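You operate a simulated robot arm through the tools that you are given. There is no shell and no other tool. Be economical: measure what you need, move in short steps, check, and stop when the job is done.

Carry out the task below with a simulated two-armed robot. There is one attempt and no reset: what you move stays moved.

## Task
Gauge both teal sheets and sort them into the trays by thickness.
Fine: leave the gauge arm up.

It is judged by the outcome, as a careful person would: the job done as asked, and still so three seconds after it is handed in. It fails if anything else is knocked over, pushed out of place, dropped, spilled or broken. Flat cloth is picked up by pressing the open fingertips on it (5 to 10 N) and closing them slowly along it; thin cloth reads only 2 to 8 mm in the jaws.

## Robot
Two 7-joint arms with fingered hands on one trunk, on a carriage that runs on a rail from [-2, 1142] to [1, -738] (x, y) and turns from -215 to 117 degrees about z. Base frame: it is fixed where the carriage stands at the start and does not move with it; the origin is on the floor, on the carriage's upright axis, x ahead of it, y to its left, z up; the surface under the hand at the start is at about z = 800. Readings come in mm, degrees, newtons and seconds.
The left shoulder is at the start at [70, 188, 1148], the right one opposite. With the tool pointing down near the work surface each hand reaches from about 100 to 820 mm from the robot's upright axis, wherever it stands, measured 20 degrees to its own side. Places, roughly: gauge plate [700, -900, 800]. Payload 4 kg a hand.
Tool frame (each hand has its own): the origin (TCP) lies between the finger pads and is the grasp point; the fingertips stand 26 mm ahead of it; z points along the fingers, y is the line along which they close. Largest opening 132 mm; the body of the gripper starts 73 mm behind the TCP. The gripper is a hand of 4 fingers: y runs from the thumb to the fingers, the wrist lies at [0, 0, -224] in the tool frame.
Orientation is that of the tool frame in the base frame, as a unit quaternion [w, x, y, z]. With the fingers straight down and closing along the base's y, the tool's x points along the base's -x, its y along +y and its z along -z.

## Interface
- The arms move only by the tool servo_tool. It takes "left_deltas", "right_deltas" or both (then of equal length, played together; a hand with none holds still); each is a list of rows, each a list of 2 entries, a list of its own where there are three numbers: the shift along the base's x, y, z in units of 25 mm (1.0 is 25 mm), then the turn, a rotation vector about the base's x, y, z in units of 5 degrees (1.0 is 5 degrees). In form: [[[dx, dy, dz], [rx, ry, rz]], ...]. A call has 1 to 8 rows; each row shifts and turns the commanded pose from where the row before left it. A call with a number of a shift or a turn outside -1 to 1 is refused whole. Rows are played at 5 a second. More than 50 mm and 8.6 degrees between two rows, and nothing of the call is played. A pose out of reach is approached as far as the arm can. The call stops where the force on the tool passes 40 N (or 10 N more than at its start, if that is more) or the arm is blocked; 0.2 s more then pass. In this call time passes only in rows, and 0.2 s behind the last. It gives the time, the measured TCP pose, the force on the tool (base axes), the opening and the grip force at its end, in the units of the frame above (readings bear some noise), with the torque about the TCP (base axes, N m) and any sound that the robot's microphone picked up, and new pictures: "show" is both (left out), scene, wrist or none (wrist: the cameras of the hands that moved).
- Cameras (640 x 400 px; columns grow to the right, rows downward): "scene" is now at [137.6, -33.1, 1395.9]; the picture's right is [-0.34, -0.94, 0.00], its down [-0.39, 0.14, -0.91] and it looks along [0.85, -0.31, -0.42] (base axes); focal length 276 px, centre (320, 200). "left" rides on the left gripper at [-73, 6, -94] in its tool frame; the picture's right is [-0.08, -1.00, 0.00], its down [0.78, -0.06, -0.62] and it looks along [0.62, -0.05, 0.79] (tool axes); focal length 230 px, centre (320, 200). "right" rides on the right gripper at [73, 6, -94] in its tool frame; the picture's right is [-0.08, 1.00, 0.00], its down [-0.78, -0.06, -0.62] and it looks along [-0.61, -0.05, 0.79] (tool axes); focal length 230 px, centre (320, 200). There is no depth. A picture from a camera that has moved, and an enlarged one, comes with that camera's place and axes in the base frame and with its lens.
- lift_body(by): slides the trunk up (or, below 0, down) by that many mm; the arms and the scene camera ride with it, the base frame stays. It gives what a move gives, with no picture.
- drive_base(legs): drives the robot by 1 to 6 legs, each [ahead, left, turn to the left] in mm, mm and degrees, along the robot's own axes; the way and the turn of a leg run together, so that a leg with both is an arc; at most 1500 mm and 180 degrees a leg. The arms and the cameras ride along, it lands a little off, and it stops where it bumps. It keeps to its track: a leg is cut to what the track allows. It gives what a move gives, and a new picture of the scene camera.
- finger_targets(finger1, finger2, finger3, thumb_bend, hand): sets how far each is bent, from 0 (flat) to 1 (curled in); at 0.3 the hand is open as for a grip, at 0.7 the pads meet at the TCP. One left out holds its place. A second passes; each finger stops where it meets its share of the squeeze, and holds until it gets a number again. It is the only way to open and close the hand. It gives what a move gives, with no picture; readings hold the bend of each and the force on the fingers (four entries, about 0 where the hand has none), thumb and palm.
- pan_tilt(pan, tilt): turns the head with the scene camera to pan (to the left, within 86 degrees either way) and tilt (down, from -29 to 69), counted from straight ahead of the robot. It gives what a move gives, and a new picture of the scene camera.
- enlarge(camera, box): a new picture of the part [left, top, right, bottom] of that camera's present view, enlarged. No time passes.
- sign_off(): hands the job in; it is judged then, once.

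Work in short steps. Places have to be worked out from the pictures, the camera data and where the tool is seen: move nearer, look again, correct. Check each grasp and each placing, and mend what went wrong. You have 120 turns and 260 pictures in all, those below and enlarged ones among them. Open the grippers and draw the arms clear of the work before you hand the job in, unless the task says otherwise; then end with one line.

The tools are called as a command line: name --argument value ..., lists and objects as JSON in quotes. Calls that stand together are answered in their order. servo_tool: Moves the arms, as the interface text tells. Its arguments: {"type":"object","properties":{"left_deltas":{"type":"array","items":{"type":"array"}},"right_deltas":{"type":"array","items":{"type":"array"}},"show":{"type":"string","enum":["both","scene","wrist","none"]}},"required":[]} The other tools are called the same way: lift_body (by) slides the trunk up or down; finger_targets (finger1, finger2, finger3, thumb_bend, hand) moves the fingers one by one; drive_base (legs) drives the base; pan_tilt (pan, tilt) turns the head that bears the scene camera; enlarge (camera, box) takes an enlarged picture of a part of a camera's view; sign_off () hands the job in.

At the start:

```text
time_s: 0.0
left_eef_pos: [484.4, -4.6, 1259.4]
left_orientation: [0.001, -0.001, 1.0, 0.0]
left_contact_force: [0.3, -0.9, -0.1]
left_torque: [-0.02, 0.02, -0.02]
left_grip_width: 132.2
left_grasp_force: 0.2
left_shape: jaw
left_bend: [0.3, 0.3, 0.3, 0.3]
left_finger forces: [0.1, 0.0, 0.1, 0.0, 0.0, 0.1]
right_eef_pos: [447.1, -496.8, 1236.5]
right_orientation: [0.0, 0.0, 1.0, 0.0]
right_contact_force: [-0.1, 0.5, 0.2]
right_torque: [0.06, 0.02, -0.05]
right_grip_width: 131.9
right_grasp_force: 0.0
right_shape: jaw
right_bend: [0.3, 0.3, 0.3, 0.3]
right_finger forces: [0.0, 0.0, 0.0, 0.0, 0.0, 0.1]
trunk travel left (down, up): [-625.0, 315.0]
robot x, y, heading: [-1.6, 2.1, -0.0]
head pan, tilt: [-20.0, 24.5]
```

scene: 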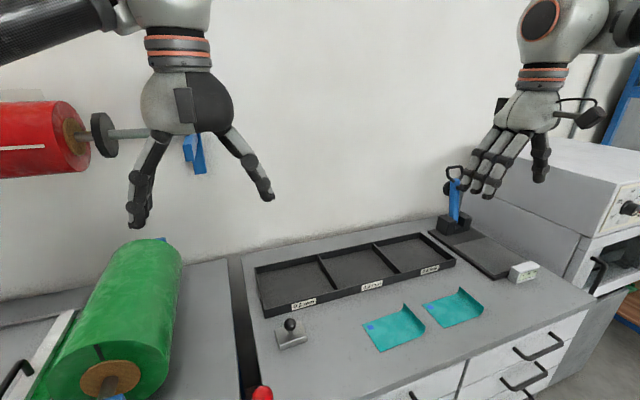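
right: 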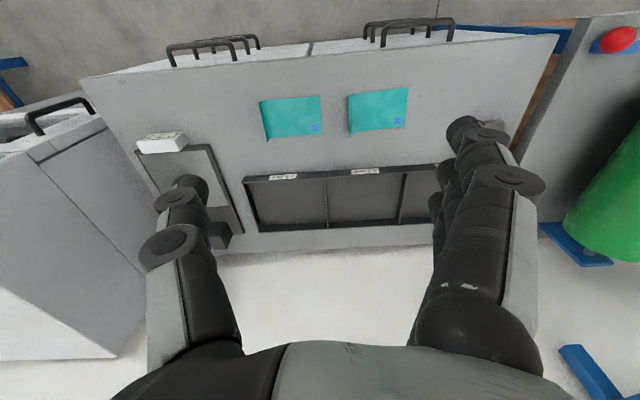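
left: 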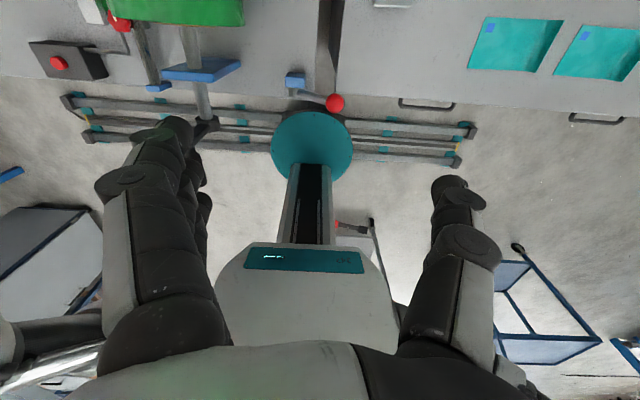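

The scene shows a three-bay tray, two teal sheets, and a gauge stand with a blue thing and a small readout. I'll enlarge the labels and the gauge.

enlarge --camera "scene" --box '[250, 225, 460, 355]'

enlarge --camera "scene" --box '[420, 150, 560, 290]'

```text
3.05 times, centred on (355, 290) of scene
camera zoom: at [137.6, -33.1, 1395.9], right [-0.34, -0.94, 0.0], down [-0.39, 0.14, -0.91], along [0.85, -0.31, -0.42], focal length 840 px, centre (213, -74)
```

zoom: 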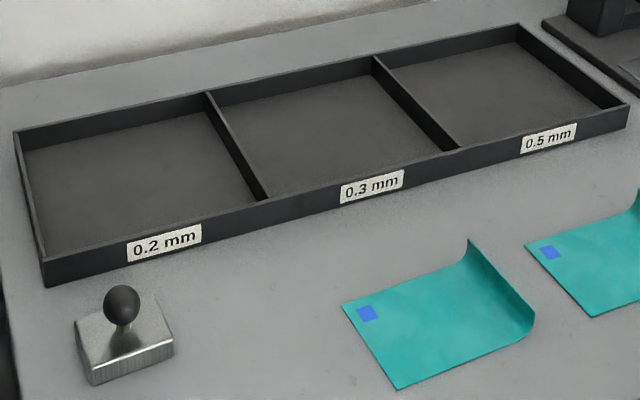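

```text
2.86 times, centred on (490, 220) of scene
camera zoom: at [137.6, -33.1, 1395.9], right [-0.34, -0.94, 0.0], down [-0.39, 0.14, -0.91], along [0.85, -0.31, -0.42], focal length 788 px, centre (-166, 143)
```

zoom: 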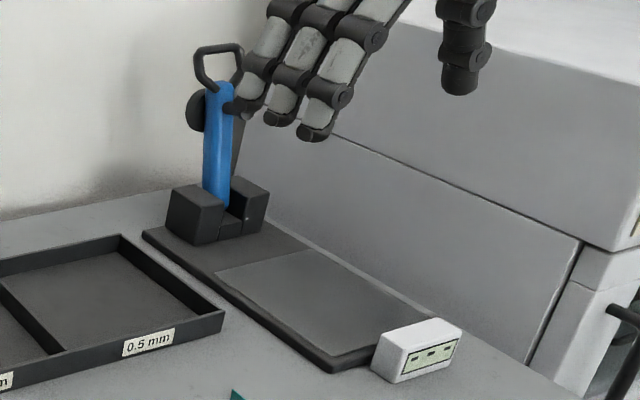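

I'll look further right to see the oven and the gauge before driving that way.

pan_tilt --pan -60 --tilt 25

```text
time_s: 1.1
left_eef_pos: [485.0, -6.0, 1260.5]
left_orientation: [0.0, 0.0, 1.0, 0.0]
left_contact_force: [-0.2, -0.5, -0.3]
left_torque: [0.0, 0.02, -0.02]
left_grip_width: 132.0
left_grasp_force: 0.1
left_shape: jaw
left_bend: [0.3, 0.3, 0.3, 0.3]
left_finger forces: [0.1, 0.0, 0.0, 0.1, 0.1, 0.0]
right_eef_pos: [448.5, -496.3, 1236.3]
right_orientation: [0.0, 0.0, 1.0, -0.001]
right_contact_force: [-0.1, 1.1, 0.6]
right_torque: [-0.01, 0.04, 0.03]
right_grip_width: 131.8
right_grasp_force: 0.1
right_shape: jaw
right_bend: [0.3, 0.3, 0.3, 0.3]
right_finger forces: [0.0, 0.0, 0.1, 0.0, 0.1, 0.0]
trunk travel left (down, up): [-625.0, 315.0]
robot x, y, heading: [3.1, 0.3, -0.0]
head pan, tilt: [-60.0, 25.0]
camera scene: at [97.1, -81.3, 1395.1], right [-0.87, -0.5, 0.0], down [-0.21, 0.37, -0.91], along [0.45, -0.78, -0.42], focal length 276 px, centre (320, 200)
```

scene: 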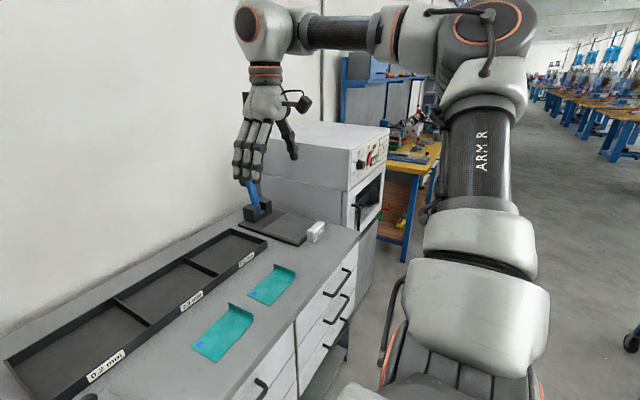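

The oven top is only about z≈1030, and the hand is well above it. Driving right 450 mm along the rail.

drive_base --legs '[[0, -450, 0]]'

pan_tilt --pan -25 --tilt 45

```text
time_s: 3.8
left_eef_pos: [483.5, -457.7, 1260.9]
left_orientation: [0.0, 0.0, 1.0, -0.001]
left_contact_force: [-0.4, 0.4, -0.1]
left_torque: [0.03, 0.03, 0.01]
left_grip_width: 131.8
left_grasp_force: 0.1
left_shape: jaw
left_bend: [0.3, 0.3, 0.3, 0.3]
left_finger forces: [0.0, 0.0, 0.0, 0.0, 0.1, 0.1]
right_eef_pos: [447.6, -948.4, 1236.5]
right_orientation: [-0.001, 0.001, 1.0, -0.001]
right_contact_force: [0.4, -0.2, 0.1]
right_torque: [-0.02, 0.01, 0.01]
right_grip_width: 131.6
right_grasp_force: 0.0
right_shape: jaw
right_bend: [0.3, 0.3, 0.3, 0.3]
right_finger forces: [0.0, 0.0, 0.0, 0.0, 0.0, 0.0]
trunk travel left (down, up): [-625.0, 315.0]
robot x, y, heading: [-2.0, -453.4, -0.2]
head pan, tilt: [-60.0, 25.0]
camera scene: at [97.6, -533.4, 1395.2], right [-0.87, -0.5, 0.0], down [-0.21, 0.37, -0.91], along [0.45, -0.79, -0.42], focal length 276 px, centre (320, 200)
```

scene: 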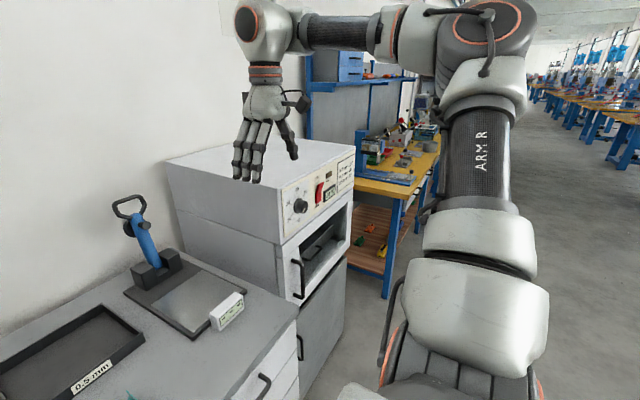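

```text
time_s: 4.8
left_eef_pos: [484.2, -457.6, 1261.3]
left_orientation: [0.0, 0.0, 1.0, 0.0]
left_contact_force: [0.0, 0.4, 0.9]
left_torque: [0.0, 0.01, -0.02]
left_grip_width: 131.7
left_grasp_force: 0.1
left_shape: jaw
left_bend: [0.3, 0.3, 0.3, 0.3]
left_finger forces: [0.0, 0.0, 0.1, 0.0, 0.0, 0.0]
right_eef_pos: [448.6, -949.9, 1235.2]
right_orientation: [0.0, 0.001, 1.0, 0.001]
right_contact_force: [-0.1, 1.0, 0.0]
right_torque: [0.0, 0.0, 0.01]
right_grip_width: 131.5
right_grasp_force: 0.1
right_shape: jaw
right_bend: [0.3, 0.3, 0.3, 0.3]
right_finger forces: [0.0, 0.0, 0.0, 0.0, 0.0, 0.0]
trunk travel left (down, up): [-625.0, 315.0]
robot x, y, heading: [0.1, -453.7, -0.1]
head pan, tilt: [-25.0, 45.0]
camera scene: at [125.3, -488.6, 1364.6], right [-0.42, -0.91, 0.0], down [-0.64, 0.3, -0.71], along [0.64, -0.3, -0.71], focal length 276 px, centre (320, 200)
```

scene: 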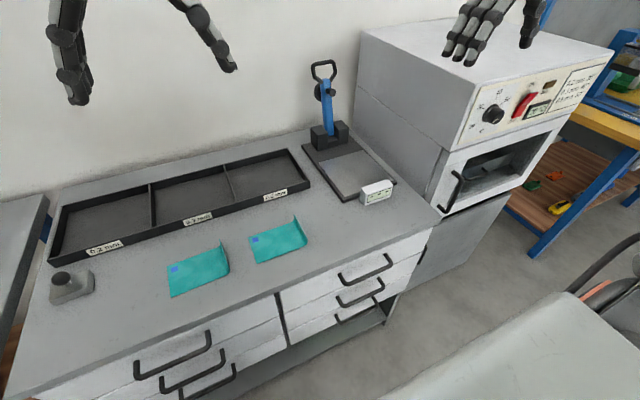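

Good overview; I'll enlarge the gauge and the sheets for measuring.

enlarge --camera "scene" --box '[280, 50, 440, 215]'

enlarge --camera "scene" --box '[150, 190, 330, 310]'

```text
2.42 times, centred on (360, 132) of scene
camera zoom: at [125.3, -488.6, 1364.6], right [-0.42, -0.91, 0.0], down [-0.64, 0.3, -0.71], along [0.64, -0.3, -0.71], focal length 668 px, centre (223, 364)
```

zoom: 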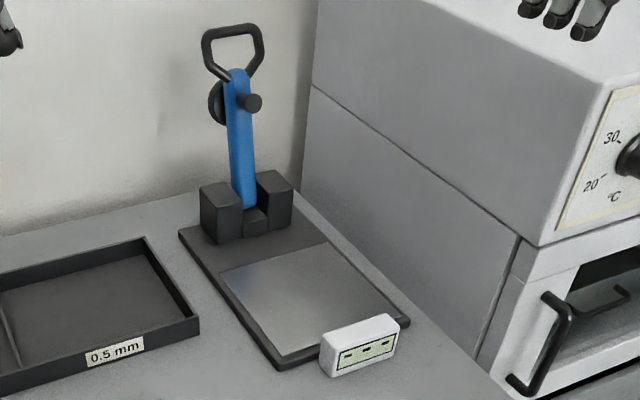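

```text
3.33 times, centred on (240, 250) of scene
camera zoom: at [125.3, -488.6, 1364.6], right [-0.42, -0.91, 0.0], down [-0.64, 0.3, -0.71], along [0.64, -0.3, -0.71], focal length 919 px, centre (587, 33)
```

zoom: 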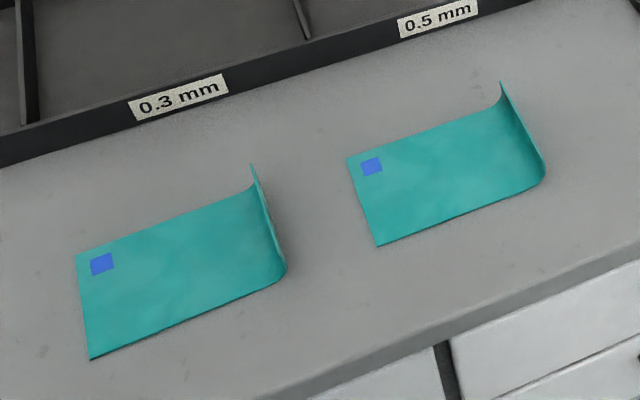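

Estimates: sheets are about 85 (x) by 130 (y) mm, with their curled edges at y≈-440 and y≈-635, x≈550, standing about 30 mm tall. The gauge glass is about x 612–800, y −805..−965. I'll move the left hand away to the left and bring the right hand toward the second sheet's curl.

servo_tool --left_deltas '[[[0, 1, 0], [0, 0, 0]], [[0, 1, 0], [0, 0, 0]], [[0, 1, 0], [0, 0, 0]], [[0, 1, 0], [0, 0, 0]], [[0, 1, 0], [0, 0, 0]], [[0, 1, 0], [0, 0, 0]], [[-0.5, 1, 0], [0, 0, 0]], [[-0.5, 1, 0], [0, 0, 0]]]' --right_deltas '[[[0.5, 1, -0.6], [0, 0, 0]], [[0.5, 1, -0.6], [0, 0, 0]], [[0.5, 1, -0.6], [0, 0, 0]], [[0.5, 1, -0.6], [0, 0, 0]], [[0.5, 1, -0.6], [0, 0, 0]], [[0.5, 1, -0.6], [0, 0, 0]], [[0.5, 1, -0.6], [0, 0, 0]], [[0.5, 1, -0.6], [0, 0, 0]]]' --show "none"

servo_tool --right_deltas '[[[0, 1, -1], [0, 0, 0]], [[0, 1, -1], [0, 0, 0]], [[0, 1, -1], [0, 0, 0]], [[0, 1, -1], [0, 0, 0]], [[0, 0.6, -1], [0, 0, 0]], [[0, 0, -1], [0, 0, 0]]]' --show "both"

```text
time_s: 6.6
left_eef_pos: [461.3, -257.8, 1258.9]
left_orientation: [-0.001, 0.001, 1.0, 0.0]
left_contact_force: [-0.2, -0.3, 0.8]
left_torque: [-0.02, 0.01, -0.02]
left_grip_width: 131.6
left_grasp_force: 0.0
left_shape: jaw
left_bend: [0.3, 0.3, 0.3, 0.3]
left_finger forces: [0.1, 0.1, 0.1, 0.1, 0.0, 0.0]
right_eef_pos: [550.6, -748.4, 1115.9]
right_orientation: [0.0, 0.001, 1.0, -0.001]
right_contact_force: [-0.3, 0.7, -0.2]
right_torque: [-0.01, 0.03, 0.02]
right_grip_width: 132.0
right_grasp_force: 0.1
right_shape: jaw
right_bend: [0.3, 0.3, 0.3, 0.3]
right_finger forces: [0.0, 0.0, 0.0, 0.0, 0.0, 0.0]
trunk travel left (down, up): [-625.0, 315.0]
robot x, y, heading: [6.0, -450.3, -0.2]
head pan, tilt: [-25.0, 45.0]
```

```text
time_s: 8.0
left_eef_pos: [459.6, -260.5, 1259.3]
left_orientation: [0.0, 0.001, 1.0, 0.0]
left_contact_force: [-0.1, 0.2, -0.4]
left_torque: [0.01, -0.01, 0.02]
left_grip_width: 131.6
left_grasp_force: 0.0
left_shape: jaw
left_bend: [0.3, 0.3, 0.3, 0.3]
left_finger forces: [0.0, 0.0, 0.1, 0.0, 0.1, 0.1]
right_eef_pos: [549.5, -635.1, 965.3]
right_orientation: [0.0, 0.001, 1.0, 0.0]
right_contact_force: [-0.9, -0.7, 0.0]
right_torque: [-0.01, 0.02, -0.01]
right_grip_width: 132.1
right_grasp_force: 0.1
right_shape: jaw
right_bend: [0.3, 0.3, 0.3, 0.3]
right_finger forces: [0.1, 0.0, 0.0, 0.0, 0.0, 0.0]
trunk travel left (down, up): [-625.0, 315.0]
robot x, y, heading: [1.8, -453.7, -0.3]
head pan, tilt: [-25.0, 45.0]
camera scene: at [125.7, -489.2, 1364.5], right [-0.42, -0.91, 0.0], down [-0.64, 0.3, -0.71], along [0.64, -0.3, -0.71], focal length 276 px, centre (320, 200)
camera right: at [475.4, -629.3, 1060.1], right [0.08, 1.0, 0.0], down [0.78, -0.06, 0.62], along [0.62, -0.05, -0.79], focal length 230 px, centre (320, 200)
```

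scene: 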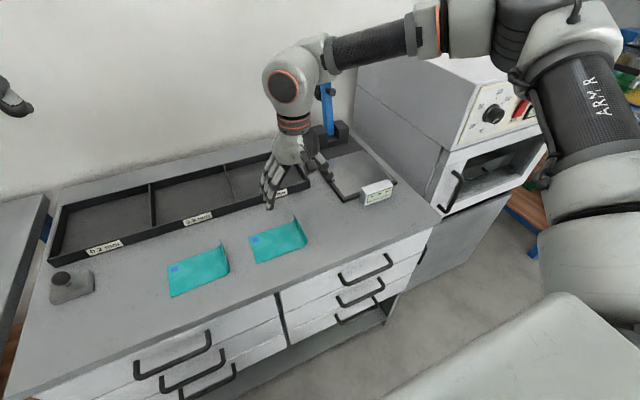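
right: 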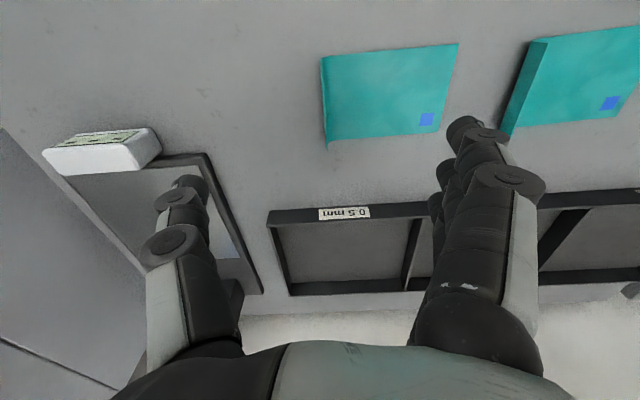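

In the wrist view the curl runs x≈502–581 at y≈−630. I'll descend over it to TCP z≈838.

servo_tool --right_deltas '[[[-0.3, 0.2, -1], [0, 0, 0]], [[0, 0, -1], [0, 0, 0]], [[0, 0, -1], [0, 0, 0]], [[0, 0, -1], [0, 0, 0]], [[0, 0, -0.7], [0, 0, 0]], [[0, 0, -0.4], [0, 0, 0]]]' --show "both"

enlarge --camera "scene" --box '[220, 150, 340, 280]'

```text
time_s: 9.4
left_eef_pos: [460.4, -259.0, 1259.5]
left_orientation: [0.0, 0.0, 1.0, 0.0]
left_contact_force: [0.5, -0.2, -0.4]
left_torque: [-0.03, 0.0, 0.01]
left_grip_width: 131.9
left_grasp_force: 0.0
left_shape: jaw
left_bend: [0.3, 0.3, 0.3, 0.3]
left_finger forces: [0.0, 0.1, 0.0, 0.1, 0.0, 0.0]
right_eef_pos: [522.4, -659.1, 856.4]
right_orientation: [0.001, 0.0, 1.0, 0.001]
right_contact_force: [0.1, -0.8, 0.4]
right_torque: [-0.03, -0.04, 0.02]
right_grip_width: 132.1
right_grasp_force: 0.1
right_shape: jaw
right_bend: [0.3, 0.3, 0.3, 0.3]
right_finger forces: [0.0, 0.1, 0.0, 0.0, 0.0, 0.0]
right hand out of reach, approached as far as the arm can: row 2, 3, 4, 5, 6
trunk travel left (down, up): [-625.0, 315.0]
robot x, y, heading: [1.2, -451.7, -0.1]
head pan, tilt: [-25.0, 45.0]
camera scene: at [125.5, -488.8, 1364.5], right [-0.42, -0.91, 0.0], down [-0.64, 0.3, -0.71], along [0.64, -0.3, -0.71], focal length 276 px, centre (320, 200)
camera right: at [448.4, -653.6, 951.1], right [0.08, 1.0, 0.0], down [0.78, -0.06, 0.62], along [0.62, -0.05, -0.79], focal length 230 px, centre (320, 200)
```

scene: 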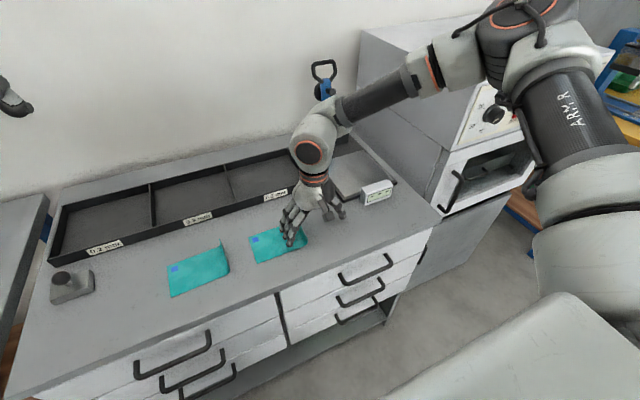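
right: 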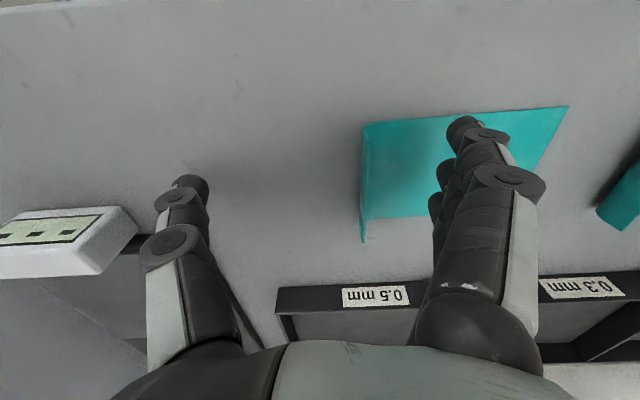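

```text
3.08 times, centred on (280, 215) of scene
camera zoom: at [125.5, -488.8, 1364.5], right [-0.42, -0.91, 0.0], down [-0.64, 0.3, -0.71], along [0.64, -0.3, -0.71], focal length 848 px, centre (443, 154)
```

zoom: 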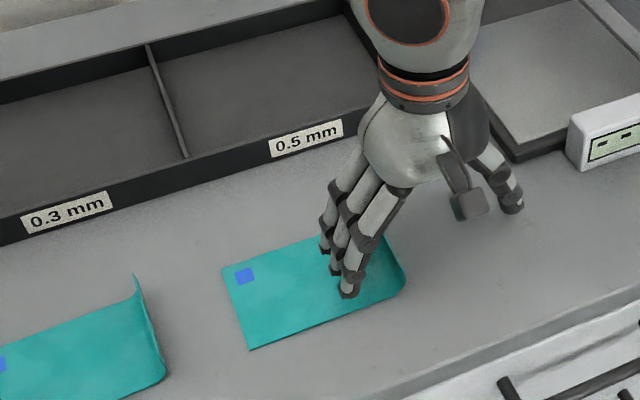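

The arm hit its reach limit, ending at (522,−659,856). I'll raise the hand, lower the trunk for a better configuration, and try again.

servo_tool --right_deltas '[[[0, 0, 1], [0, 0, 0]], [[0, 0, 1], [0, 0, 0]], [[0, 0, 1], [0, 0, 0]], [[0, 0, 1], [0, 0, 0]], [[0, 0, 1], [0, 0, 0]], [[0, 0, 1], [0, 0, 0]], [[0, 0, 1], [0, 0, 0]], [[0, 0, 1], [0, 0, 0]]]' --show "none"

```text
time_s: 11.2
left_eef_pos: [459.2, -259.4, 1259.7]
left_orientation: [0.0, 0.0, 1.0, 0.001]
left_contact_force: [0.5, 0.4, -0.1]
left_torque: [0.0, 0.0, 0.02]
left_grip_width: 131.9
left_grasp_force: 0.2
left_shape: jaw
left_bend: [0.3, 0.3, 0.3, 0.3]
left_finger forces: [0.0, 0.0, 0.1, 0.0, 0.0, 0.1]
right_eef_pos: [521.8, -659.2, 1058.3]
right_orientation: [0.0, 0.002, 1.0, 0.0]
right_contact_force: [-0.2, 0.2, -1.1]
right_torque: [0.01, 0.01, -0.01]
right_grip_width: 132.0
right_grasp_force: 0.0
right_shape: jaw
right_bend: [0.3, 0.3, 0.3, 0.3]
right_finger forces: [0.0, 0.0, 0.0, 0.1, 0.1, 0.0]
trunk travel left (down, up): [-625.0, 315.0]
robot x, y, heading: [2.1, -452.6, -0.3]
head pan, tilt: [-25.0, 45.0]
```

Now lowering the trunk 150 mm; hand would be at z≈908, clear of the curls.

lift_body --by -150

servo_tool --right_deltas '[[[0.75, 1, 0], [0, 0, 0]], [[0, 0.15, -1], [0, 0, 0]], [[0, 0, -0.8], [0, 0, 0]]]' --show "both"

```text
time_s: 13.0
left_eef_pos: [461.0, -259.0, 1110.2]
left_orientation: [0.0, 0.0, 1.0, 0.001]
left_contact_force: [0.5, 0.1, 0.0]
left_torque: [0.03, 0.01, -0.01]
left_grip_width: 132.0
left_grasp_force: 0.0
left_shape: jaw
left_bend: [0.3, 0.3, 0.3, 0.3]
left_finger forces: [0.0, 0.1, 0.0, 0.0, 0.1, 0.0]
right_eef_pos: [522.2, -660.1, 906.4]
right_orientation: [-0.001, 0.001, 1.0, 0.0]
right_contact_force: [0.2, 1.2, -0.3]
right_torque: [-0.01, 0.01, 0.05]
right_grip_width: 131.9
right_grasp_force: 0.0
right_shape: jaw
right_bend: [0.3, 0.3, 0.3, 0.3]
right_finger forces: [0.1, 0.0, 0.0, 0.1, 0.0, 0.1]
trunk travel left (down, up): [-475.0, 465.0]
robot x, y, heading: [-0.7, -458.1, -0.3]
head pan, tilt: [-25.0, 45.0]
```

```text
time_s: 13.8
left_eef_pos: [461.3, -260.2, 1109.8]
left_orientation: [0.0, 0.0, 1.0, 0.0]
left_contact_force: [0.3, -0.8, 1.1]
left_torque: [-0.01, 0.0, 0.02]
left_grip_width: 132.0
left_grasp_force: 0.1
left_shape: jaw
left_bend: [0.3, 0.3, 0.3, 0.3]
left_finger forces: [0.0, 0.1, 0.1, 0.1, 0.0, 0.0]
right_eef_pos: [541.9, -630.2, 863.5]
right_orientation: [0.0, 0.001, 1.0, 0.0]
right_contact_force: [-0.4, -0.7, -0.4]
right_torque: [0.05, 0.03, -0.01]
right_grip_width: 131.9
right_grasp_force: 0.1
right_shape: jaw
right_bend: [0.3, 0.3, 0.3, 0.3]
right_finger forces: [0.0, 0.0, 0.0, 0.1, 0.1, 0.0]
trunk travel left (down, up): [-475.0, 465.0]
robot x, y, heading: [0.7, -455.1, -0.2]
head pan, tilt: [-25.0, 45.0]
camera scene: at [126.3, -488.8, 1214.5], right [-0.42, -0.91, 0.0], down [-0.64, 0.3, -0.71], along [0.64, -0.3, -0.71], focal length 276 px, centre (320, 200)
camera right: at [468.3, -624.2, 956.7], right [0.08, 1.0, 0.0], down [0.79, -0.06, 0.62], along [0.61, -0.05, -0.79], focal length 230 px, centre (320, 200)
```

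scene: 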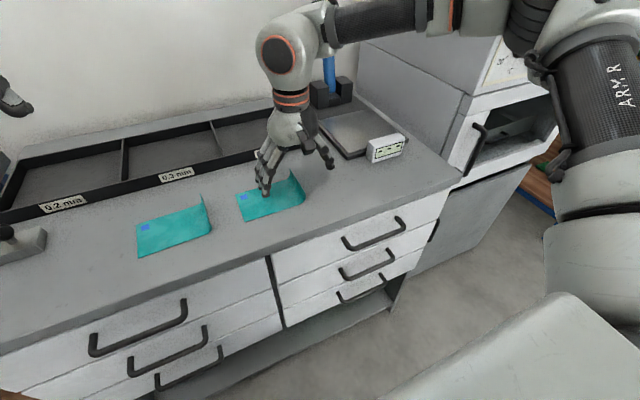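
right: 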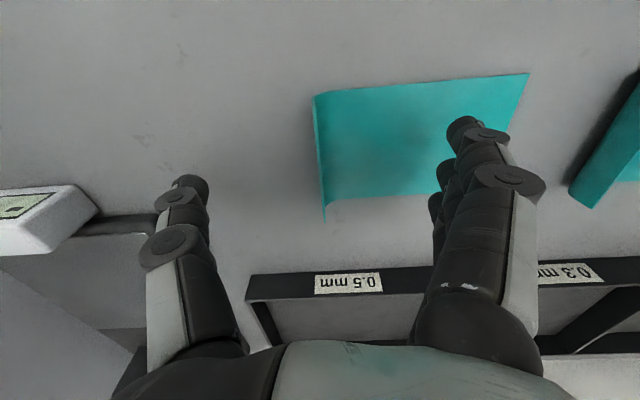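

Curl is centred between thumb and fingers. Lowering to z≈836 and beginning the close.

servo_tool --right_deltas '[[[0, 0, -0.7], [0, 0, 0]], [[0, 0, -0.4], [0, 0, 0]]]' --show "none"

finger_targets --hand "right" --finger1 0.5 --finger2 0.5 --finger3 0.5 --thumb_bend 0.5

enlarge --camera "right" --box '[140, 50, 540, 300]'

enlarge --camera "scene" --box '[220, 100, 350, 230]'

```text
time_s: 14.4
left_eef_pos: [460.9, -258.4, 1109.8]
left_orientation: [0.0, 0.0, 1.0, 0.0]
left_contact_force: [-0.9, 0.1, 0.4]
left_torque: [0.01, 0.02, -0.01]
left_grip_width: 131.9
left_grasp_force: 0.0
left_shape: jaw
left_bend: [0.3, 0.3, 0.3, 0.3]
left_finger forces: [0.0, 0.0, 0.0, 0.0, 0.0, 0.0]
right_eef_pos: [541.1, -630.2, 835.1]
right_orientation: [0.0, 0.0, 1.0, 0.0]
right_contact_force: [0.4, 0.9, -0.8]
right_torque: [-0.02, -0.01, 0.01]
right_grip_width: 131.7
right_grasp_force: 0.1
right_shape: jaw
right_bend: [0.3, 0.3, 0.3, 0.3]
right_finger forces: [0.1, 0.1, 0.0, 0.1, 0.0, 0.1]
trunk travel left (down, up): [-475.0, 465.0]
robot x, y, heading: [2.9, -454.3, -0.3]
head pan, tilt: [-25.0, 45.0]
```

```text
time_s: 15.4
left_eef_pos: [460.2, -259.4, 1110.4]
left_orientation: [0.001, 0.0, 1.0, 0.001]
left_contact_force: [-0.7, 0.5, 0.6]
left_torque: [-0.02, -0.02, 0.01]
left_grip_width: 131.8
left_grasp_force: 0.1
left_shape: jaw
left_bend: [0.3, 0.3, 0.3, 0.3]
left_finger forces: [0.0, 0.1, 0.1, 0.1, 0.0, 0.0]
right_eef_pos: [541.0, -631.2, 834.8]
right_orientation: [0.001, 0.001, 1.0, 0.0]
right_contact_force: [0.7, 1.7, 9.4]
right_torque: [0.48, 0.0, -0.02]
right_grip_width: 73.0
right_grasp_force: 4.8
right_shape: fingers
right_bend: [0.49, 0.49, 0.49, 0.5]
right_finger forces: [3.2, 3.1, 3.0, 0.1, 0.1, 0.0]
trunk travel left (down, up): [-475.0, 465.0]
robot x, y, heading: [-0.4, -450.8, -0.0]
head pan, tilt: [-25.0, 45.0]
```

```text
1.60 times, centred on (340, 175) of right
camera zoom: at [467.1, -624.5, 929.9], right [0.08, 1.0, 0.0], down [0.78, -0.06, 0.62], along [0.62, -0.05, -0.79], focal length 368 px, centre (288, 240)
```

zoom: 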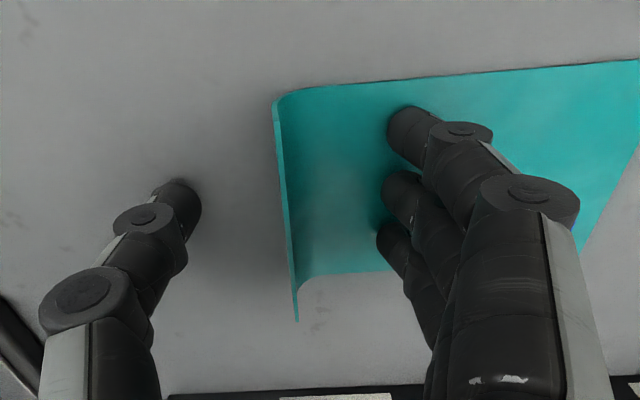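

```text
3.08 times, centred on (285, 165) of scene
camera zoom: at [124.5, -488.4, 1214.7], right [-0.42, -0.91, 0.0], down [-0.64, 0.3, -0.71], along [0.64, -0.3, -0.71], focal length 848 px, centre (428, 308)
```

zoom: 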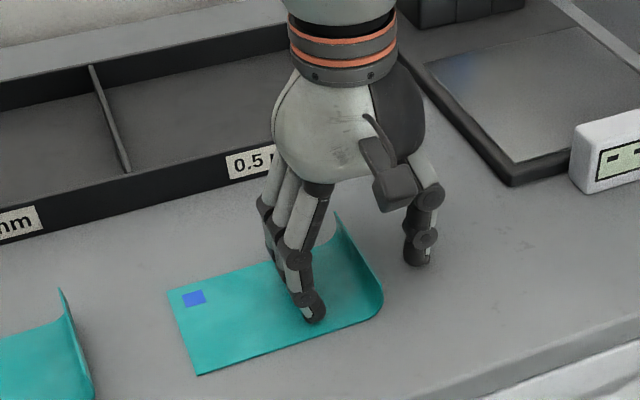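

Fingertips press the sheet at about 9 N. I'll rise 4 mm to ease it, then close further.

servo_tool --right_deltas '[[[0, 0, 0.16], [0, 0, 0]]]' --show "none"

finger_targets --hand "right" --finger1 0.62 --finger2 0.62 --finger3 0.62 --thumb_bend 0.62

enlarge --camera "right" --box '[140, 50, 540, 300]'

```text
time_s: 15.8
left_eef_pos: [460.0, -259.4, 1109.4]
left_orientation: [0.0, 0.001, 1.0, 0.0]
left_contact_force: [0.0, -0.3, -0.3]
left_torque: [0.01, 0.01, 0.02]
left_grip_width: 131.7
left_grasp_force: 0.1
left_shape: jaw
left_bend: [0.3, 0.3, 0.3, 0.3]
left_finger forces: [0.1, 0.0, 0.0, 0.0, 0.0, 0.0]
right_eef_pos: [539.6, -632.2, 837.6]
right_orientation: [0.0, 0.001, 1.0, 0.0]
right_contact_force: [0.5, -0.4, 0.4]
right_torque: [0.02, -0.02, 0.0]
right_grip_width: 71.2
right_grasp_force: 0.0
right_shape: fingers
right_bend: [0.5, 0.5, 0.5, 0.5]
right_finger forces: [0.0, 0.0, 0.0, 0.1, 0.0, 0.0]
trunk travel left (down, up): [-475.0, 465.0]
robot x, y, heading: [1.7, -456.1, -0.3]
head pan, tilt: [-25.0, 45.0]
```

```text
time_s: 16.8
left_eef_pos: [460.1, -257.9, 1109.4]
left_orientation: [0.0, 0.0, 1.0, 0.0]
left_contact_force: [-0.4, 0.5, -0.4]
left_torque: [-0.02, 0.04, -0.02]
left_grip_width: 131.7
left_grasp_force: 0.0
left_shape: jaw
left_bend: [0.3, 0.3, 0.3, 0.3]
left_finger forces: [0.0, 0.0, 0.0, 0.0, 0.0, 0.0]
right_eef_pos: [541.5, -630.0, 837.8]
right_orientation: [0.0, 0.001, 1.0, 0.001]
right_contact_force: [0.7, 0.6, 0.0]
right_torque: [0.0, -0.03, 0.01]
right_grip_width: 34.0
right_grasp_force: 0.0
right_shape: fingers
right_bend: [0.62, 0.62, 0.62, 0.62]
right_finger forces: [0.0, 0.1, 0.0, 0.0, 0.0, 0.0]
trunk travel left (down, up): [-475.0, 465.0]
robot x, y, heading: [1.4, -450.7, -0.1]
head pan, tilt: [-25.0, 45.0]
```

```text
1.60 times, centred on (340, 175) of right
camera zoom: at [467.6, -625.1, 933.3], right [0.08, 1.0, 0.0], down [0.78, -0.06, 0.62], along [0.61, -0.05, -0.79], focal length 368 px, centre (288, 240)
```

zoom: 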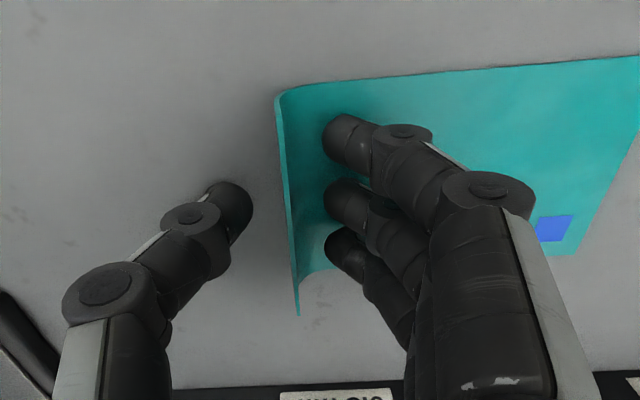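

Curl stands between thumb and three fingers, nicely centred. Closing onto it.

finger_targets --hand "right" --finger1 0.75 --finger2 0.75 --finger3 0.75 --thumb_bend 0.75

enlarge --camera "right" --box '[140, 50, 540, 300]'

```text
time_s: 17.8
left_eef_pos: [460.2, -259.4, 1109.6]
left_orientation: [-0.001, -0.001, 1.0, 0.0]
left_contact_force: [0.1, 0.5, 0.3]
left_torque: [0.01, 0.01, 0.02]
left_grip_width: 131.7
left_grasp_force: 0.1
left_shape: jaw
left_bend: [0.3, 0.3, 0.3, 0.3]
left_finger forces: [0.0, 0.0, 0.0, 0.0, 0.0, 0.0]
right_eef_pos: [540.5, -631.8, 838.8]
right_orientation: [0.0, 0.0, 1.0, 0.0]
right_contact_force: [0.1, -0.6, 0.5]
right_torque: [-0.03, 0.0, 0.0]
right_grip_width: 13.3
right_grasp_force: 11.1
right_shape: fingers
right_bend: [0.73, 0.73, 0.73, 0.71]
right_finger forces: [3.8, 3.8, 3.9, 0.0, 11.3, 0.1]
trunk travel left (down, up): [-475.0, 465.0]
robot x, y, heading: [-1.9, -451.8, -0.2]
head pan, tilt: [-25.0, 45.0]
```

```text
1.60 times, centred on (340, 175) of right
camera zoom: at [467.6, -625.1, 933.3], right [0.08, 1.0, 0.0], down [0.78, -0.06, 0.62], along [0.61, -0.05, -0.79], focal length 368 px, centre (288, 240)
```

zoom: 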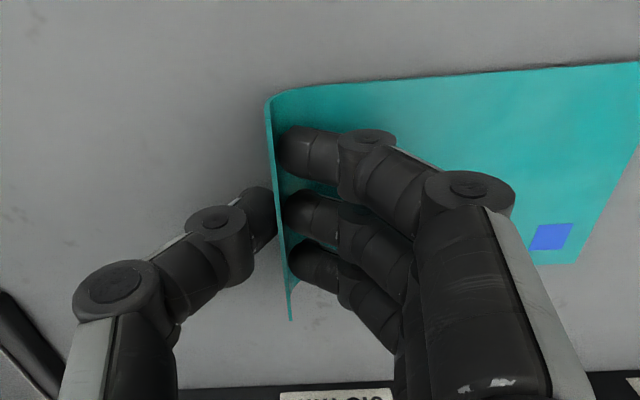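

The curl is pinched with 11 N. I'll lift 75 mm and check.

servo_tool --right_deltas '[[[0, 0, 0.6], [0, 0, 0]], [[0, 0, 0.8], [0, 0, 0]], [[0, 0, 0.8], [0, 0, 0]], [[0, 0, 0.8], [0, 0, 0]], [[0, 0, 1], [0, 0, 0]], [[0, 0, 1], [0, 0, 0]]]' --show "both"

```text
time_s: 19.2
left_eef_pos: [459.7, -258.1, 1109.1]
left_orientation: [0.0, -0.001, 1.0, 0.0]
left_contact_force: [0.9, -0.1, -0.4]
left_torque: [0.02, 0.0, 0.01]
left_grip_width: 131.7
left_grasp_force: 0.1
left_shape: jaw
left_bend: [0.3, 0.3, 0.3, 0.3]
left_finger forces: [0.1, 0.0, 0.0, 0.0, 0.0, 0.0]
right_eef_pos: [539.1, -631.9, 965.2]
right_orientation: [-0.001, -0.001, 1.0, 0.0]
right_contact_force: [0.0, 0.5, -0.2]
right_torque: [0.0, -0.03, 0.01]
right_grip_width: 13.6
right_grasp_force: 10.9
right_shape: fingers
right_bend: [0.73, 0.73, 0.73, 0.71]
right_finger forces: [3.7, 3.7, 3.8, 0.1, 11.2, 0.0]
trunk travel left (down, up): [-475.0, 465.0]
robot x, y, heading: [1.7, -452.4, -0.4]
head pan, tilt: [-25.0, 45.0]
camera scene: at [125.3, -488.7, 1214.5], right [-0.42, -0.91, 0.0], down [-0.64, 0.3, -0.71], along [0.64, -0.3, -0.71], focal length 276 px, centre (320, 200)
camera right: at [466.4, -625.8, 1059.9], right [0.08, 1.0, 0.0], down [0.78, -0.06, 0.62], along [0.61, -0.05, -0.79], focal length 230 px, centre (320, 200)
```

scene: 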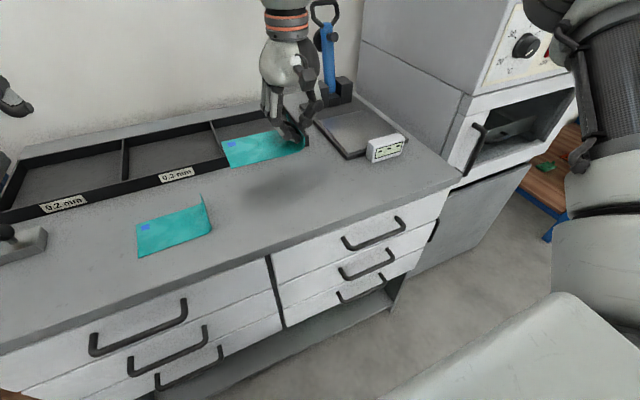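
right: 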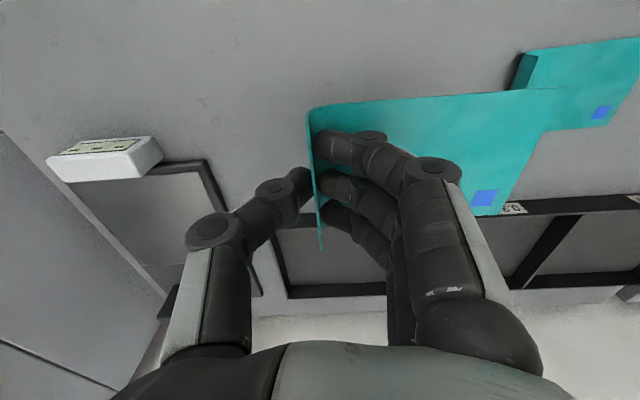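

The sheet came up rigid and level. To put the curl clear of the gauge handle and the oven, I want it at the +y side, so I'll turn the hand about vertical, starting clockwise.

servo_tool --right_deltas '[[[0, 0, 0.5], [0, 0, -1]], [[0, 0, 0.5], [0, 0, -1]], [[0, 0, 0.5], [0, 0, -1]], [[0, 0, 0.5], [0, 0, -1]], [[0, 0, 0], [0, 0, -1]], [[0, 0, 0], [0, 0, -1]], [[0, 0, 0], [0, 0, -1]], [[0, 0, 0], [0, 0, -1]]]' --show "none"

servo_tool --right_deltas '[[[0, 0, 0], [0, 0, -1]], [[0, 0, 0], [0, 0, -1]], [[0, 0, 0], [0, 0, -1]], [[0, 0, 0], [0, 0, -1]], [[0, 0, 0], [0, 0, -1]], [[0, 0, 0], [0, 0, -1]], [[0, 0, 0], [0, 0, -1]], [[0, 0, 0], [0, 0, -1]]]' --show "scene"

```text
time_s: 21.0
left_eef_pos: [459.4, -259.7, 1110.8]
left_orientation: [0.001, -0.001, 1.0, 0.0]
left_contact_force: [0.0, -0.2, 0.6]
left_torque: [0.01, -0.04, 0.02]
left_grip_width: 131.9
left_grasp_force: 0.1
left_shape: jaw
left_bend: [0.3, 0.3, 0.3, 0.3]
left_finger forces: [0.0, 0.0, 0.0, 0.1, 0.1, 0.0]
right_eef_pos: [538.5, -644.3, 1013.8]
right_orientation: [0.0, 0.342, 0.94, 0.001]
right_contact_force: [-0.3, -1.0, -0.9]
right_torque: [-0.03, 0.0, 0.01]
right_grip_width: 13.4
right_grasp_force: 11.2
right_shape: fingers
right_bend: [0.73, 0.73, 0.73, 0.71]
right_finger forces: [3.7, 3.7, 3.7, 0.0, 11.2, 0.0]
right hand out of reach, approached as far as the arm can: row 8
trunk travel left (down, up): [-475.0, 465.0]
robot x, y, heading: [1.6, -451.2, -0.1]
head pan, tilt: [-25.0, 45.0]
```

```text
time_s: 22.8
left_eef_pos: [459.9, -258.9, 1109.7]
left_orientation: [-0.001, 0.0, 1.0, 0.0]
left_contact_force: [0.0, 0.1, -0.2]
left_torque: [0.0, -0.01, 0.0]
left_grip_width: 131.9
left_grasp_force: 0.0
left_shape: jaw
left_bend: [0.3, 0.3, 0.3, 0.3]
left_finger forces: [0.1, 0.0, 0.0, 0.1, 0.0, 0.0]
right_eef_pos: [546.3, -848.9, 1019.5]
right_orientation: [-0.003, 0.64, 0.768, 0.003]
right_contact_force: [-0.4, -0.1, 0.4]
right_torque: [0.02, 0.01, 0.02]
right_grip_width: 13.1
right_grasp_force: 10.8
right_shape: fingers
right_bend: [0.73, 0.73, 0.73, 0.71]
right_finger forces: [3.7, 3.6, 3.6, 0.0, 11.1, 0.0]
right hand out of reach, approached as far as the arm can: row 1, 2, 3, 4, 5, 6, 7, 8
trunk travel left (down, up): [-475.0, 465.0]
robot x, y, heading: [2.2, -448.5, -0.1]
head pan, tilt: [-25.0, 45.0]
camera scene: at [125.2, -489.4, 1214.5], right [-0.42, -0.91, 0.0], down [-0.64, 0.3, -0.71], along [0.64, -0.3, -0.71], focal length 276 px, centre (320, 200)
```

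scene: 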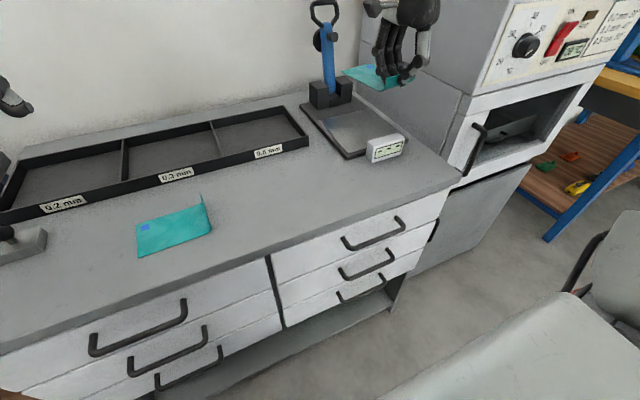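

Clockwise is limited. I'll go back and turn counterclockwise instead, watching for limits, while moving back left.

servo_tool --right_deltas '[[[0, 1, 0], [0, 0, 1]], [[0, 1, 0], [0, 0, 1]], [[0, 1, 0], [0, 0, 1]], [[0, 1, 0], [0, 0, 1]], [[0, 1, 0], [0, 0, 1]], [[0, 1, 0], [0, 0, 1]], [[0, 1, 0], [0, 0, 1]], [[0, 1, 0], [0, 0, 1]]]' --show "none"

servo_tool --right_deltas '[[[0, 0, 0], [0, 0, 1]], [[0, 0, 0], [0, 0, 1]], [[0, 0, 0], [0, 0, 1]], [[0, 0, 0], [0, 0, 1]], [[0, 0, 0], [0, 0, 1]], [[0, 0, 0], [0, 0, 1]], [[0, 0, 0], [0, 0, 1]], [[0, 0, 0], [0, 0, 1]]]' --show "none"

servo_tool --right_deltas '[[[0, 0, 0], [0, 0, 1]], [[0, 0, 0], [0, 0, 1]], [[0, 0, 0], [0, 0, 1]], [[0, 0, 0], [0, 0, 1]], [[0, 0, 0], [0, 0, 1]], [[0, 0, 0], [0, 0, 1]], [[0, 0, 0], [0, 0, 1]], [[0, 0, 0], [0, 0, 1]]]' --show "none"

servo_tool --right_deltas '[[[0, 0, 0], [0, 0, 1]], [[0, 0, 0], [0, 0, 1]], [[0, 0, 0], [0, 0, 1]], [[0, 0, 0], [0, 0, 1]], [[0, 0, 0], [0, 0, 1]], [[0, 0, 0], [0, 0, 1]], [[0, 0, 0], [0, 0, 1]], [[0, 0, 0], [0, 0, 1]]]' --show "scene"

```text
time_s: 24.6
left_eef_pos: [461.9, -258.3, 1109.0]
left_orientation: [-0.001, 0.0, 1.0, 0.0]
left_contact_force: [0.2, 0.9, -0.4]
left_torque: [0.0, -0.02, 0.03]
left_grip_width: 132.0
left_grasp_force: 0.0
left_shape: jaw
left_bend: [0.3, 0.3, 0.3, 0.3]
left_finger forces: [0.1, 0.1, 0.0, 0.0, 0.0, 0.0]
right_eef_pos: [548.7, -647.2, 1017.9]
right_orientation: [0.0, 0.342, 0.94, 0.0]
right_contact_force: [0.0, -0.4, -0.1]
right_torque: [-0.01, 0.04, 0.0]
right_grip_width: 13.2
right_grasp_force: 10.8
right_shape: fingers
right_bend: [0.73, 0.73, 0.73, 0.71]
right_finger forces: [3.8, 3.6, 3.6, 0.1, 10.9, 0.1]
trunk travel left (down, up): [-475.0, 465.0]
robot x, y, heading: [2.0, -452.4, -0.1]
head pan, tilt: [-25.0, 45.0]
```

```text
time_s: 26.4
left_eef_pos: [460.7, -259.7, 1109.5]
left_orientation: [0.0, 0.0, 1.0, 0.0]
left_contact_force: [0.2, -0.7, -0.3]
left_torque: [0.01, 0.0, 0.01]
left_grip_width: 132.0
left_grasp_force: 0.1
left_shape: jaw
left_bend: [0.3, 0.3, 0.3, 0.3]
left_finger forces: [0.0, 0.0, 0.0, 0.0, 0.0, 0.0]
right_eef_pos: [548.5, -648.5, 1019.2]
right_orientation: [0.0, 0.0, 1.0, 0.0]
right_contact_force: [-0.6, 0.2, -0.5]
right_torque: [-0.02, 0.01, -0.01]
right_grip_width: 13.2
right_grasp_force: 10.9
right_shape: fingers
right_bend: [0.73, 0.73, 0.73, 0.71]
right_finger forces: [3.7, 3.4, 3.6, 0.0, 10.9, 0.1]
trunk travel left (down, up): [-475.0, 465.0]
robot x, y, heading: [-0.6, -451.5, -0.0]
head pan, tilt: [-25.0, 45.0]
```

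```text
time_s: 28.2
left_eef_pos: [460.4, -258.6, 1110.4]
left_orientation: [0.0, 0.0, 1.0, 0.0]
left_contact_force: [-0.4, -0.1, -0.3]
left_torque: [0.01, 0.03, -0.01]
left_grip_width: 131.8
left_grasp_force: 0.0
left_shape: jaw
left_bend: [0.3, 0.3, 0.3, 0.3]
left_finger forces: [0.0, 0.0, 0.0, 0.0, 0.0, 0.0]
right_eef_pos: [547.2, -648.4, 1019.8]
right_orientation: [0.0, -0.342, 0.94, 0.0]
right_contact_force: [0.8, -0.7, 0.0]
right_torque: [0.0, -0.03, 0.02]
right_grip_width: 13.2
right_grasp_force: 11.2
right_shape: fingers
right_bend: [0.73, 0.73, 0.73, 0.71]
right_finger forces: [3.6, 3.5, 3.7, 0.1, 10.9, 0.0]
trunk travel left (down, up): [-475.0, 465.0]
robot x, y, heading: [-0.6, -453.7, -0.2]
head pan, tilt: [-25.0, 45.0]
```

```text
time_s: 30.0
left_eef_pos: [460.3, -259.1, 1109.8]
left_orientation: [0.0, 0.001, 1.0, 0.0]
left_contact_force: [0.6, -1.4, 0.1]
left_torque: [0.01, -0.01, -0.01]
left_grip_width: 131.8
left_grasp_force: 0.1
left_shape: jaw
left_bend: [0.3, 0.3, 0.3, 0.3]
left_finger forces: [0.0, 0.0, 0.0, 0.1, 0.1, 0.1]
right_eef_pos: [546.8, -648.7, 1018.6]
right_orientation: [0.0, -0.643, 0.766, 0.0]
right_contact_force: [-0.2, 0.9, -0.5]
right_torque: [-0.01, 0.01, 0.01]
right_grip_width: 13.4
right_grasp_force: 11.0
right_shape: fingers
right_bend: [0.73, 0.73, 0.73, 0.71]
right_finger forces: [3.8, 3.4, 3.7, 0.1, 11.0, 0.1]
trunk travel left (down, up): [-475.0, 465.0]
robot x, y, heading: [1.4, -455.7, -0.3]
head pan, tilt: [-25.0, 45.0]
camera scene: at [125.3, -488.8, 1214.5], right [-0.42, -0.91, 0.0], down [-0.64, 0.3, -0.71], along [0.64, -0.3, -0.71], focal length 276 px, centre (320, 200)
```

scene: 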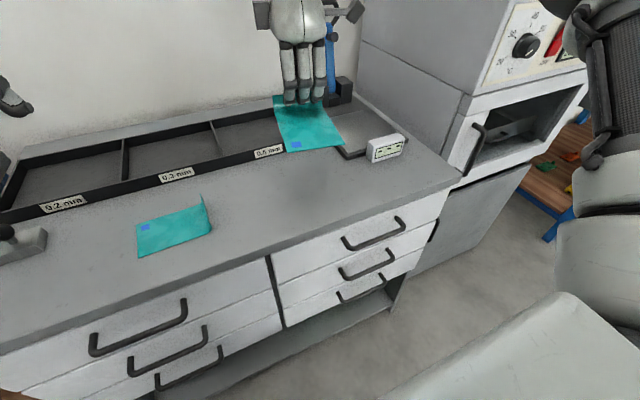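

Smooth counterclockwise: +80° now. Continuing toward +180°.

servo_tool --right_deltas '[[[0, 0, 0], [0, 0, 1]], [[0, 0, 0], [0, 0, 1]], [[0, 0, 0], [0, 0, 1]], [[0, 0, 0], [0, 0, 1]], [[0, 0, 0], [0, 0, 1]], [[0, 0, 0], [0, 0, 1]], [[0, 0, 0], [0, 0, 1]], [[0, 0, 0], [0, 0, 1]]]' --show "none"

servo_tool --right_deltas '[[[0, 0, 0], [0, 0, 1]], [[0, 0, 0], [0, 0, 1]], [[0, 0, 0], [0, 0, 1]], [[0, 0, 0], [0, 0, 1]], [[0, 0, 0], [0, 0, 1]], [[0, 0, 0], [0, 0, 1]], [[0, 0, 0], [0, 0, 1]], [[0, 0, 0], [0, 0, 1]]]' --show "none"

servo_tool --right_deltas '[[[0, 0, 0], [0, 0, 1]], [[0, 0, 0], [0, 0, 1]], [[0, 0, 0], [0, 0, 1]], [[0, 0, 0], [0, 0, 1]]]' --show "both"

```text
time_s: 31.8
left_eef_pos: [459.8, -259.3, 1109.8]
left_orientation: [0.001, 0.0, 1.0, 0.001]
left_contact_force: [-0.1, 0.7, 0.9]
left_torque: [-0.03, -0.01, 0.02]
left_grip_width: 131.9
left_grasp_force: 0.0
left_shape: jaw
left_bend: [0.3, 0.3, 0.3, 0.3]
left_finger forces: [0.0, 0.0, 0.1, 0.0, 0.0, 0.0]
right_eef_pos: [546.2, -649.1, 1018.4]
right_orientation: [0.0, 0.866, -0.501, 0.0]
right_contact_force: [0.5, -0.3, 1.4]
right_torque: [0.01, -0.03, -0.03]
right_grip_width: 13.4
right_grasp_force: 11.2
right_shape: fingers
right_bend: [0.73, 0.73, 0.73, 0.71]
right_finger forces: [3.8, 3.5, 3.7, 0.1, 10.9, 0.1]
trunk travel left (down, up): [-475.0, 465.0]
robot x, y, heading: [-1.9, -452.7, 0.0]
head pan, tilt: [-25.0, 45.0]
```

```text
time_s: 33.6
left_eef_pos: [460.9, -259.7, 1108.6]
left_orientation: [0.0, 0.0, 1.0, 0.0]
left_contact_force: [-0.4, -0.3, -0.5]
left_torque: [0.0, -0.02, 0.01]
left_grip_width: 131.7
left_grasp_force: 0.1
left_shape: jaw
left_bend: [0.3, 0.3, 0.3, 0.3]
left_finger forces: [0.0, 0.1, 0.1, 0.0, 0.1, 0.0]
right_eef_pos: [547.4, -649.9, 1018.5]
right_orientation: [0.0, 0.985, -0.173, 0.0]
right_contact_force: [-0.3, 0.9, -0.4]
right_torque: [0.01, 0.01, -0.01]
right_grip_width: 13.4
right_grasp_force: 12.1
right_shape: fingers
right_bend: [0.73, 0.73, 0.73, 0.71]
right_finger forces: [3.8, 3.3, 3.8, 0.1, 10.9, 0.0]
trunk travel left (down, up): [-475.0, 465.0]
robot x, y, heading: [-0.9, -452.3, -0.0]
head pan, tilt: [-25.0, 45.0]
```

```text
time_s: 34.6
left_eef_pos: [460.4, -259.8, 1110.2]
left_orientation: [0.0, 0.0, 1.0, 0.0]
left_contact_force: [-0.1, -0.1, -0.1]
left_torque: [-0.01, 0.02, -0.01]
left_grip_width: 131.8
left_grasp_force: 0.1
left_shape: jaw
left_bend: [0.3, 0.3, 0.3, 0.3]
left_finger forces: [0.0, 0.1, 0.1, 0.1, 0.0, 0.0]
right_eef_pos: [547.9, -648.9, 1019.8]
right_orientation: [0.0, 1.0, 0.0, 0.0]
right_contact_force: [0.5, 0.7, 0.3]
right_torque: [-0.01, -0.01, -0.02]
right_grip_width: 13.4
right_grasp_force: 10.8
right_shape: fingers
right_bend: [0.73, 0.73, 0.73, 0.71]
right_finger forces: [3.9, 3.3, 3.7, 0.1, 10.8, 0.0]
trunk travel left (down, up): [-475.0, 465.0]
robot x, y, heading: [4.8, -453.7, -0.1]
head pan, tilt: [-25.0, 45.0]
camera scene: at [125.3, -488.8, 1214.5], right [-0.42, -0.91, 0.0], down [-0.64, 0.3, -0.71], along [0.64, -0.3, -0.71], focal length 276 px, centre (320, 200)
camera right: at [620.3, -654.5, 1114.6], right [-0.08, -1.0, 0.0], down [-0.78, 0.06, 0.62], along [-0.61, 0.05, -0.79], focal length 230 px, centre (320, 200)
```

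scene: 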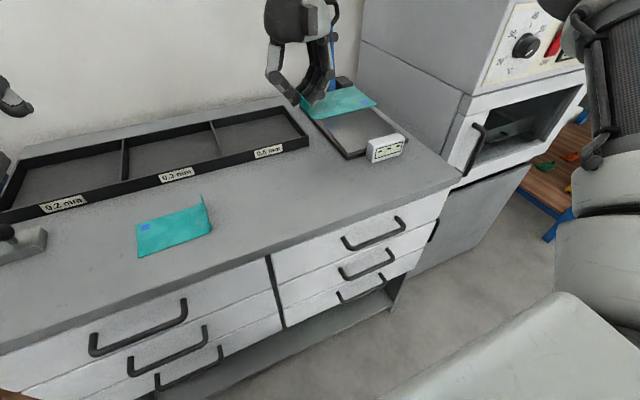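
right: 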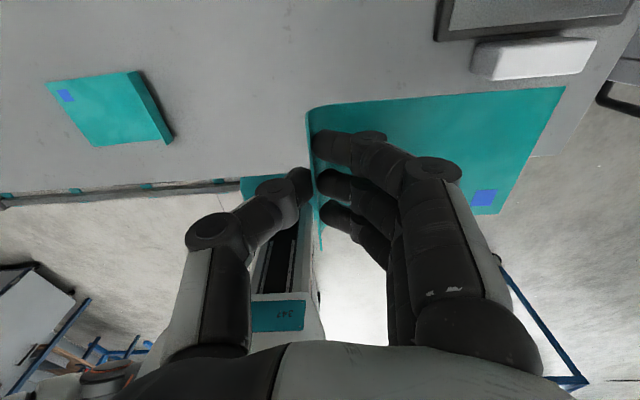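

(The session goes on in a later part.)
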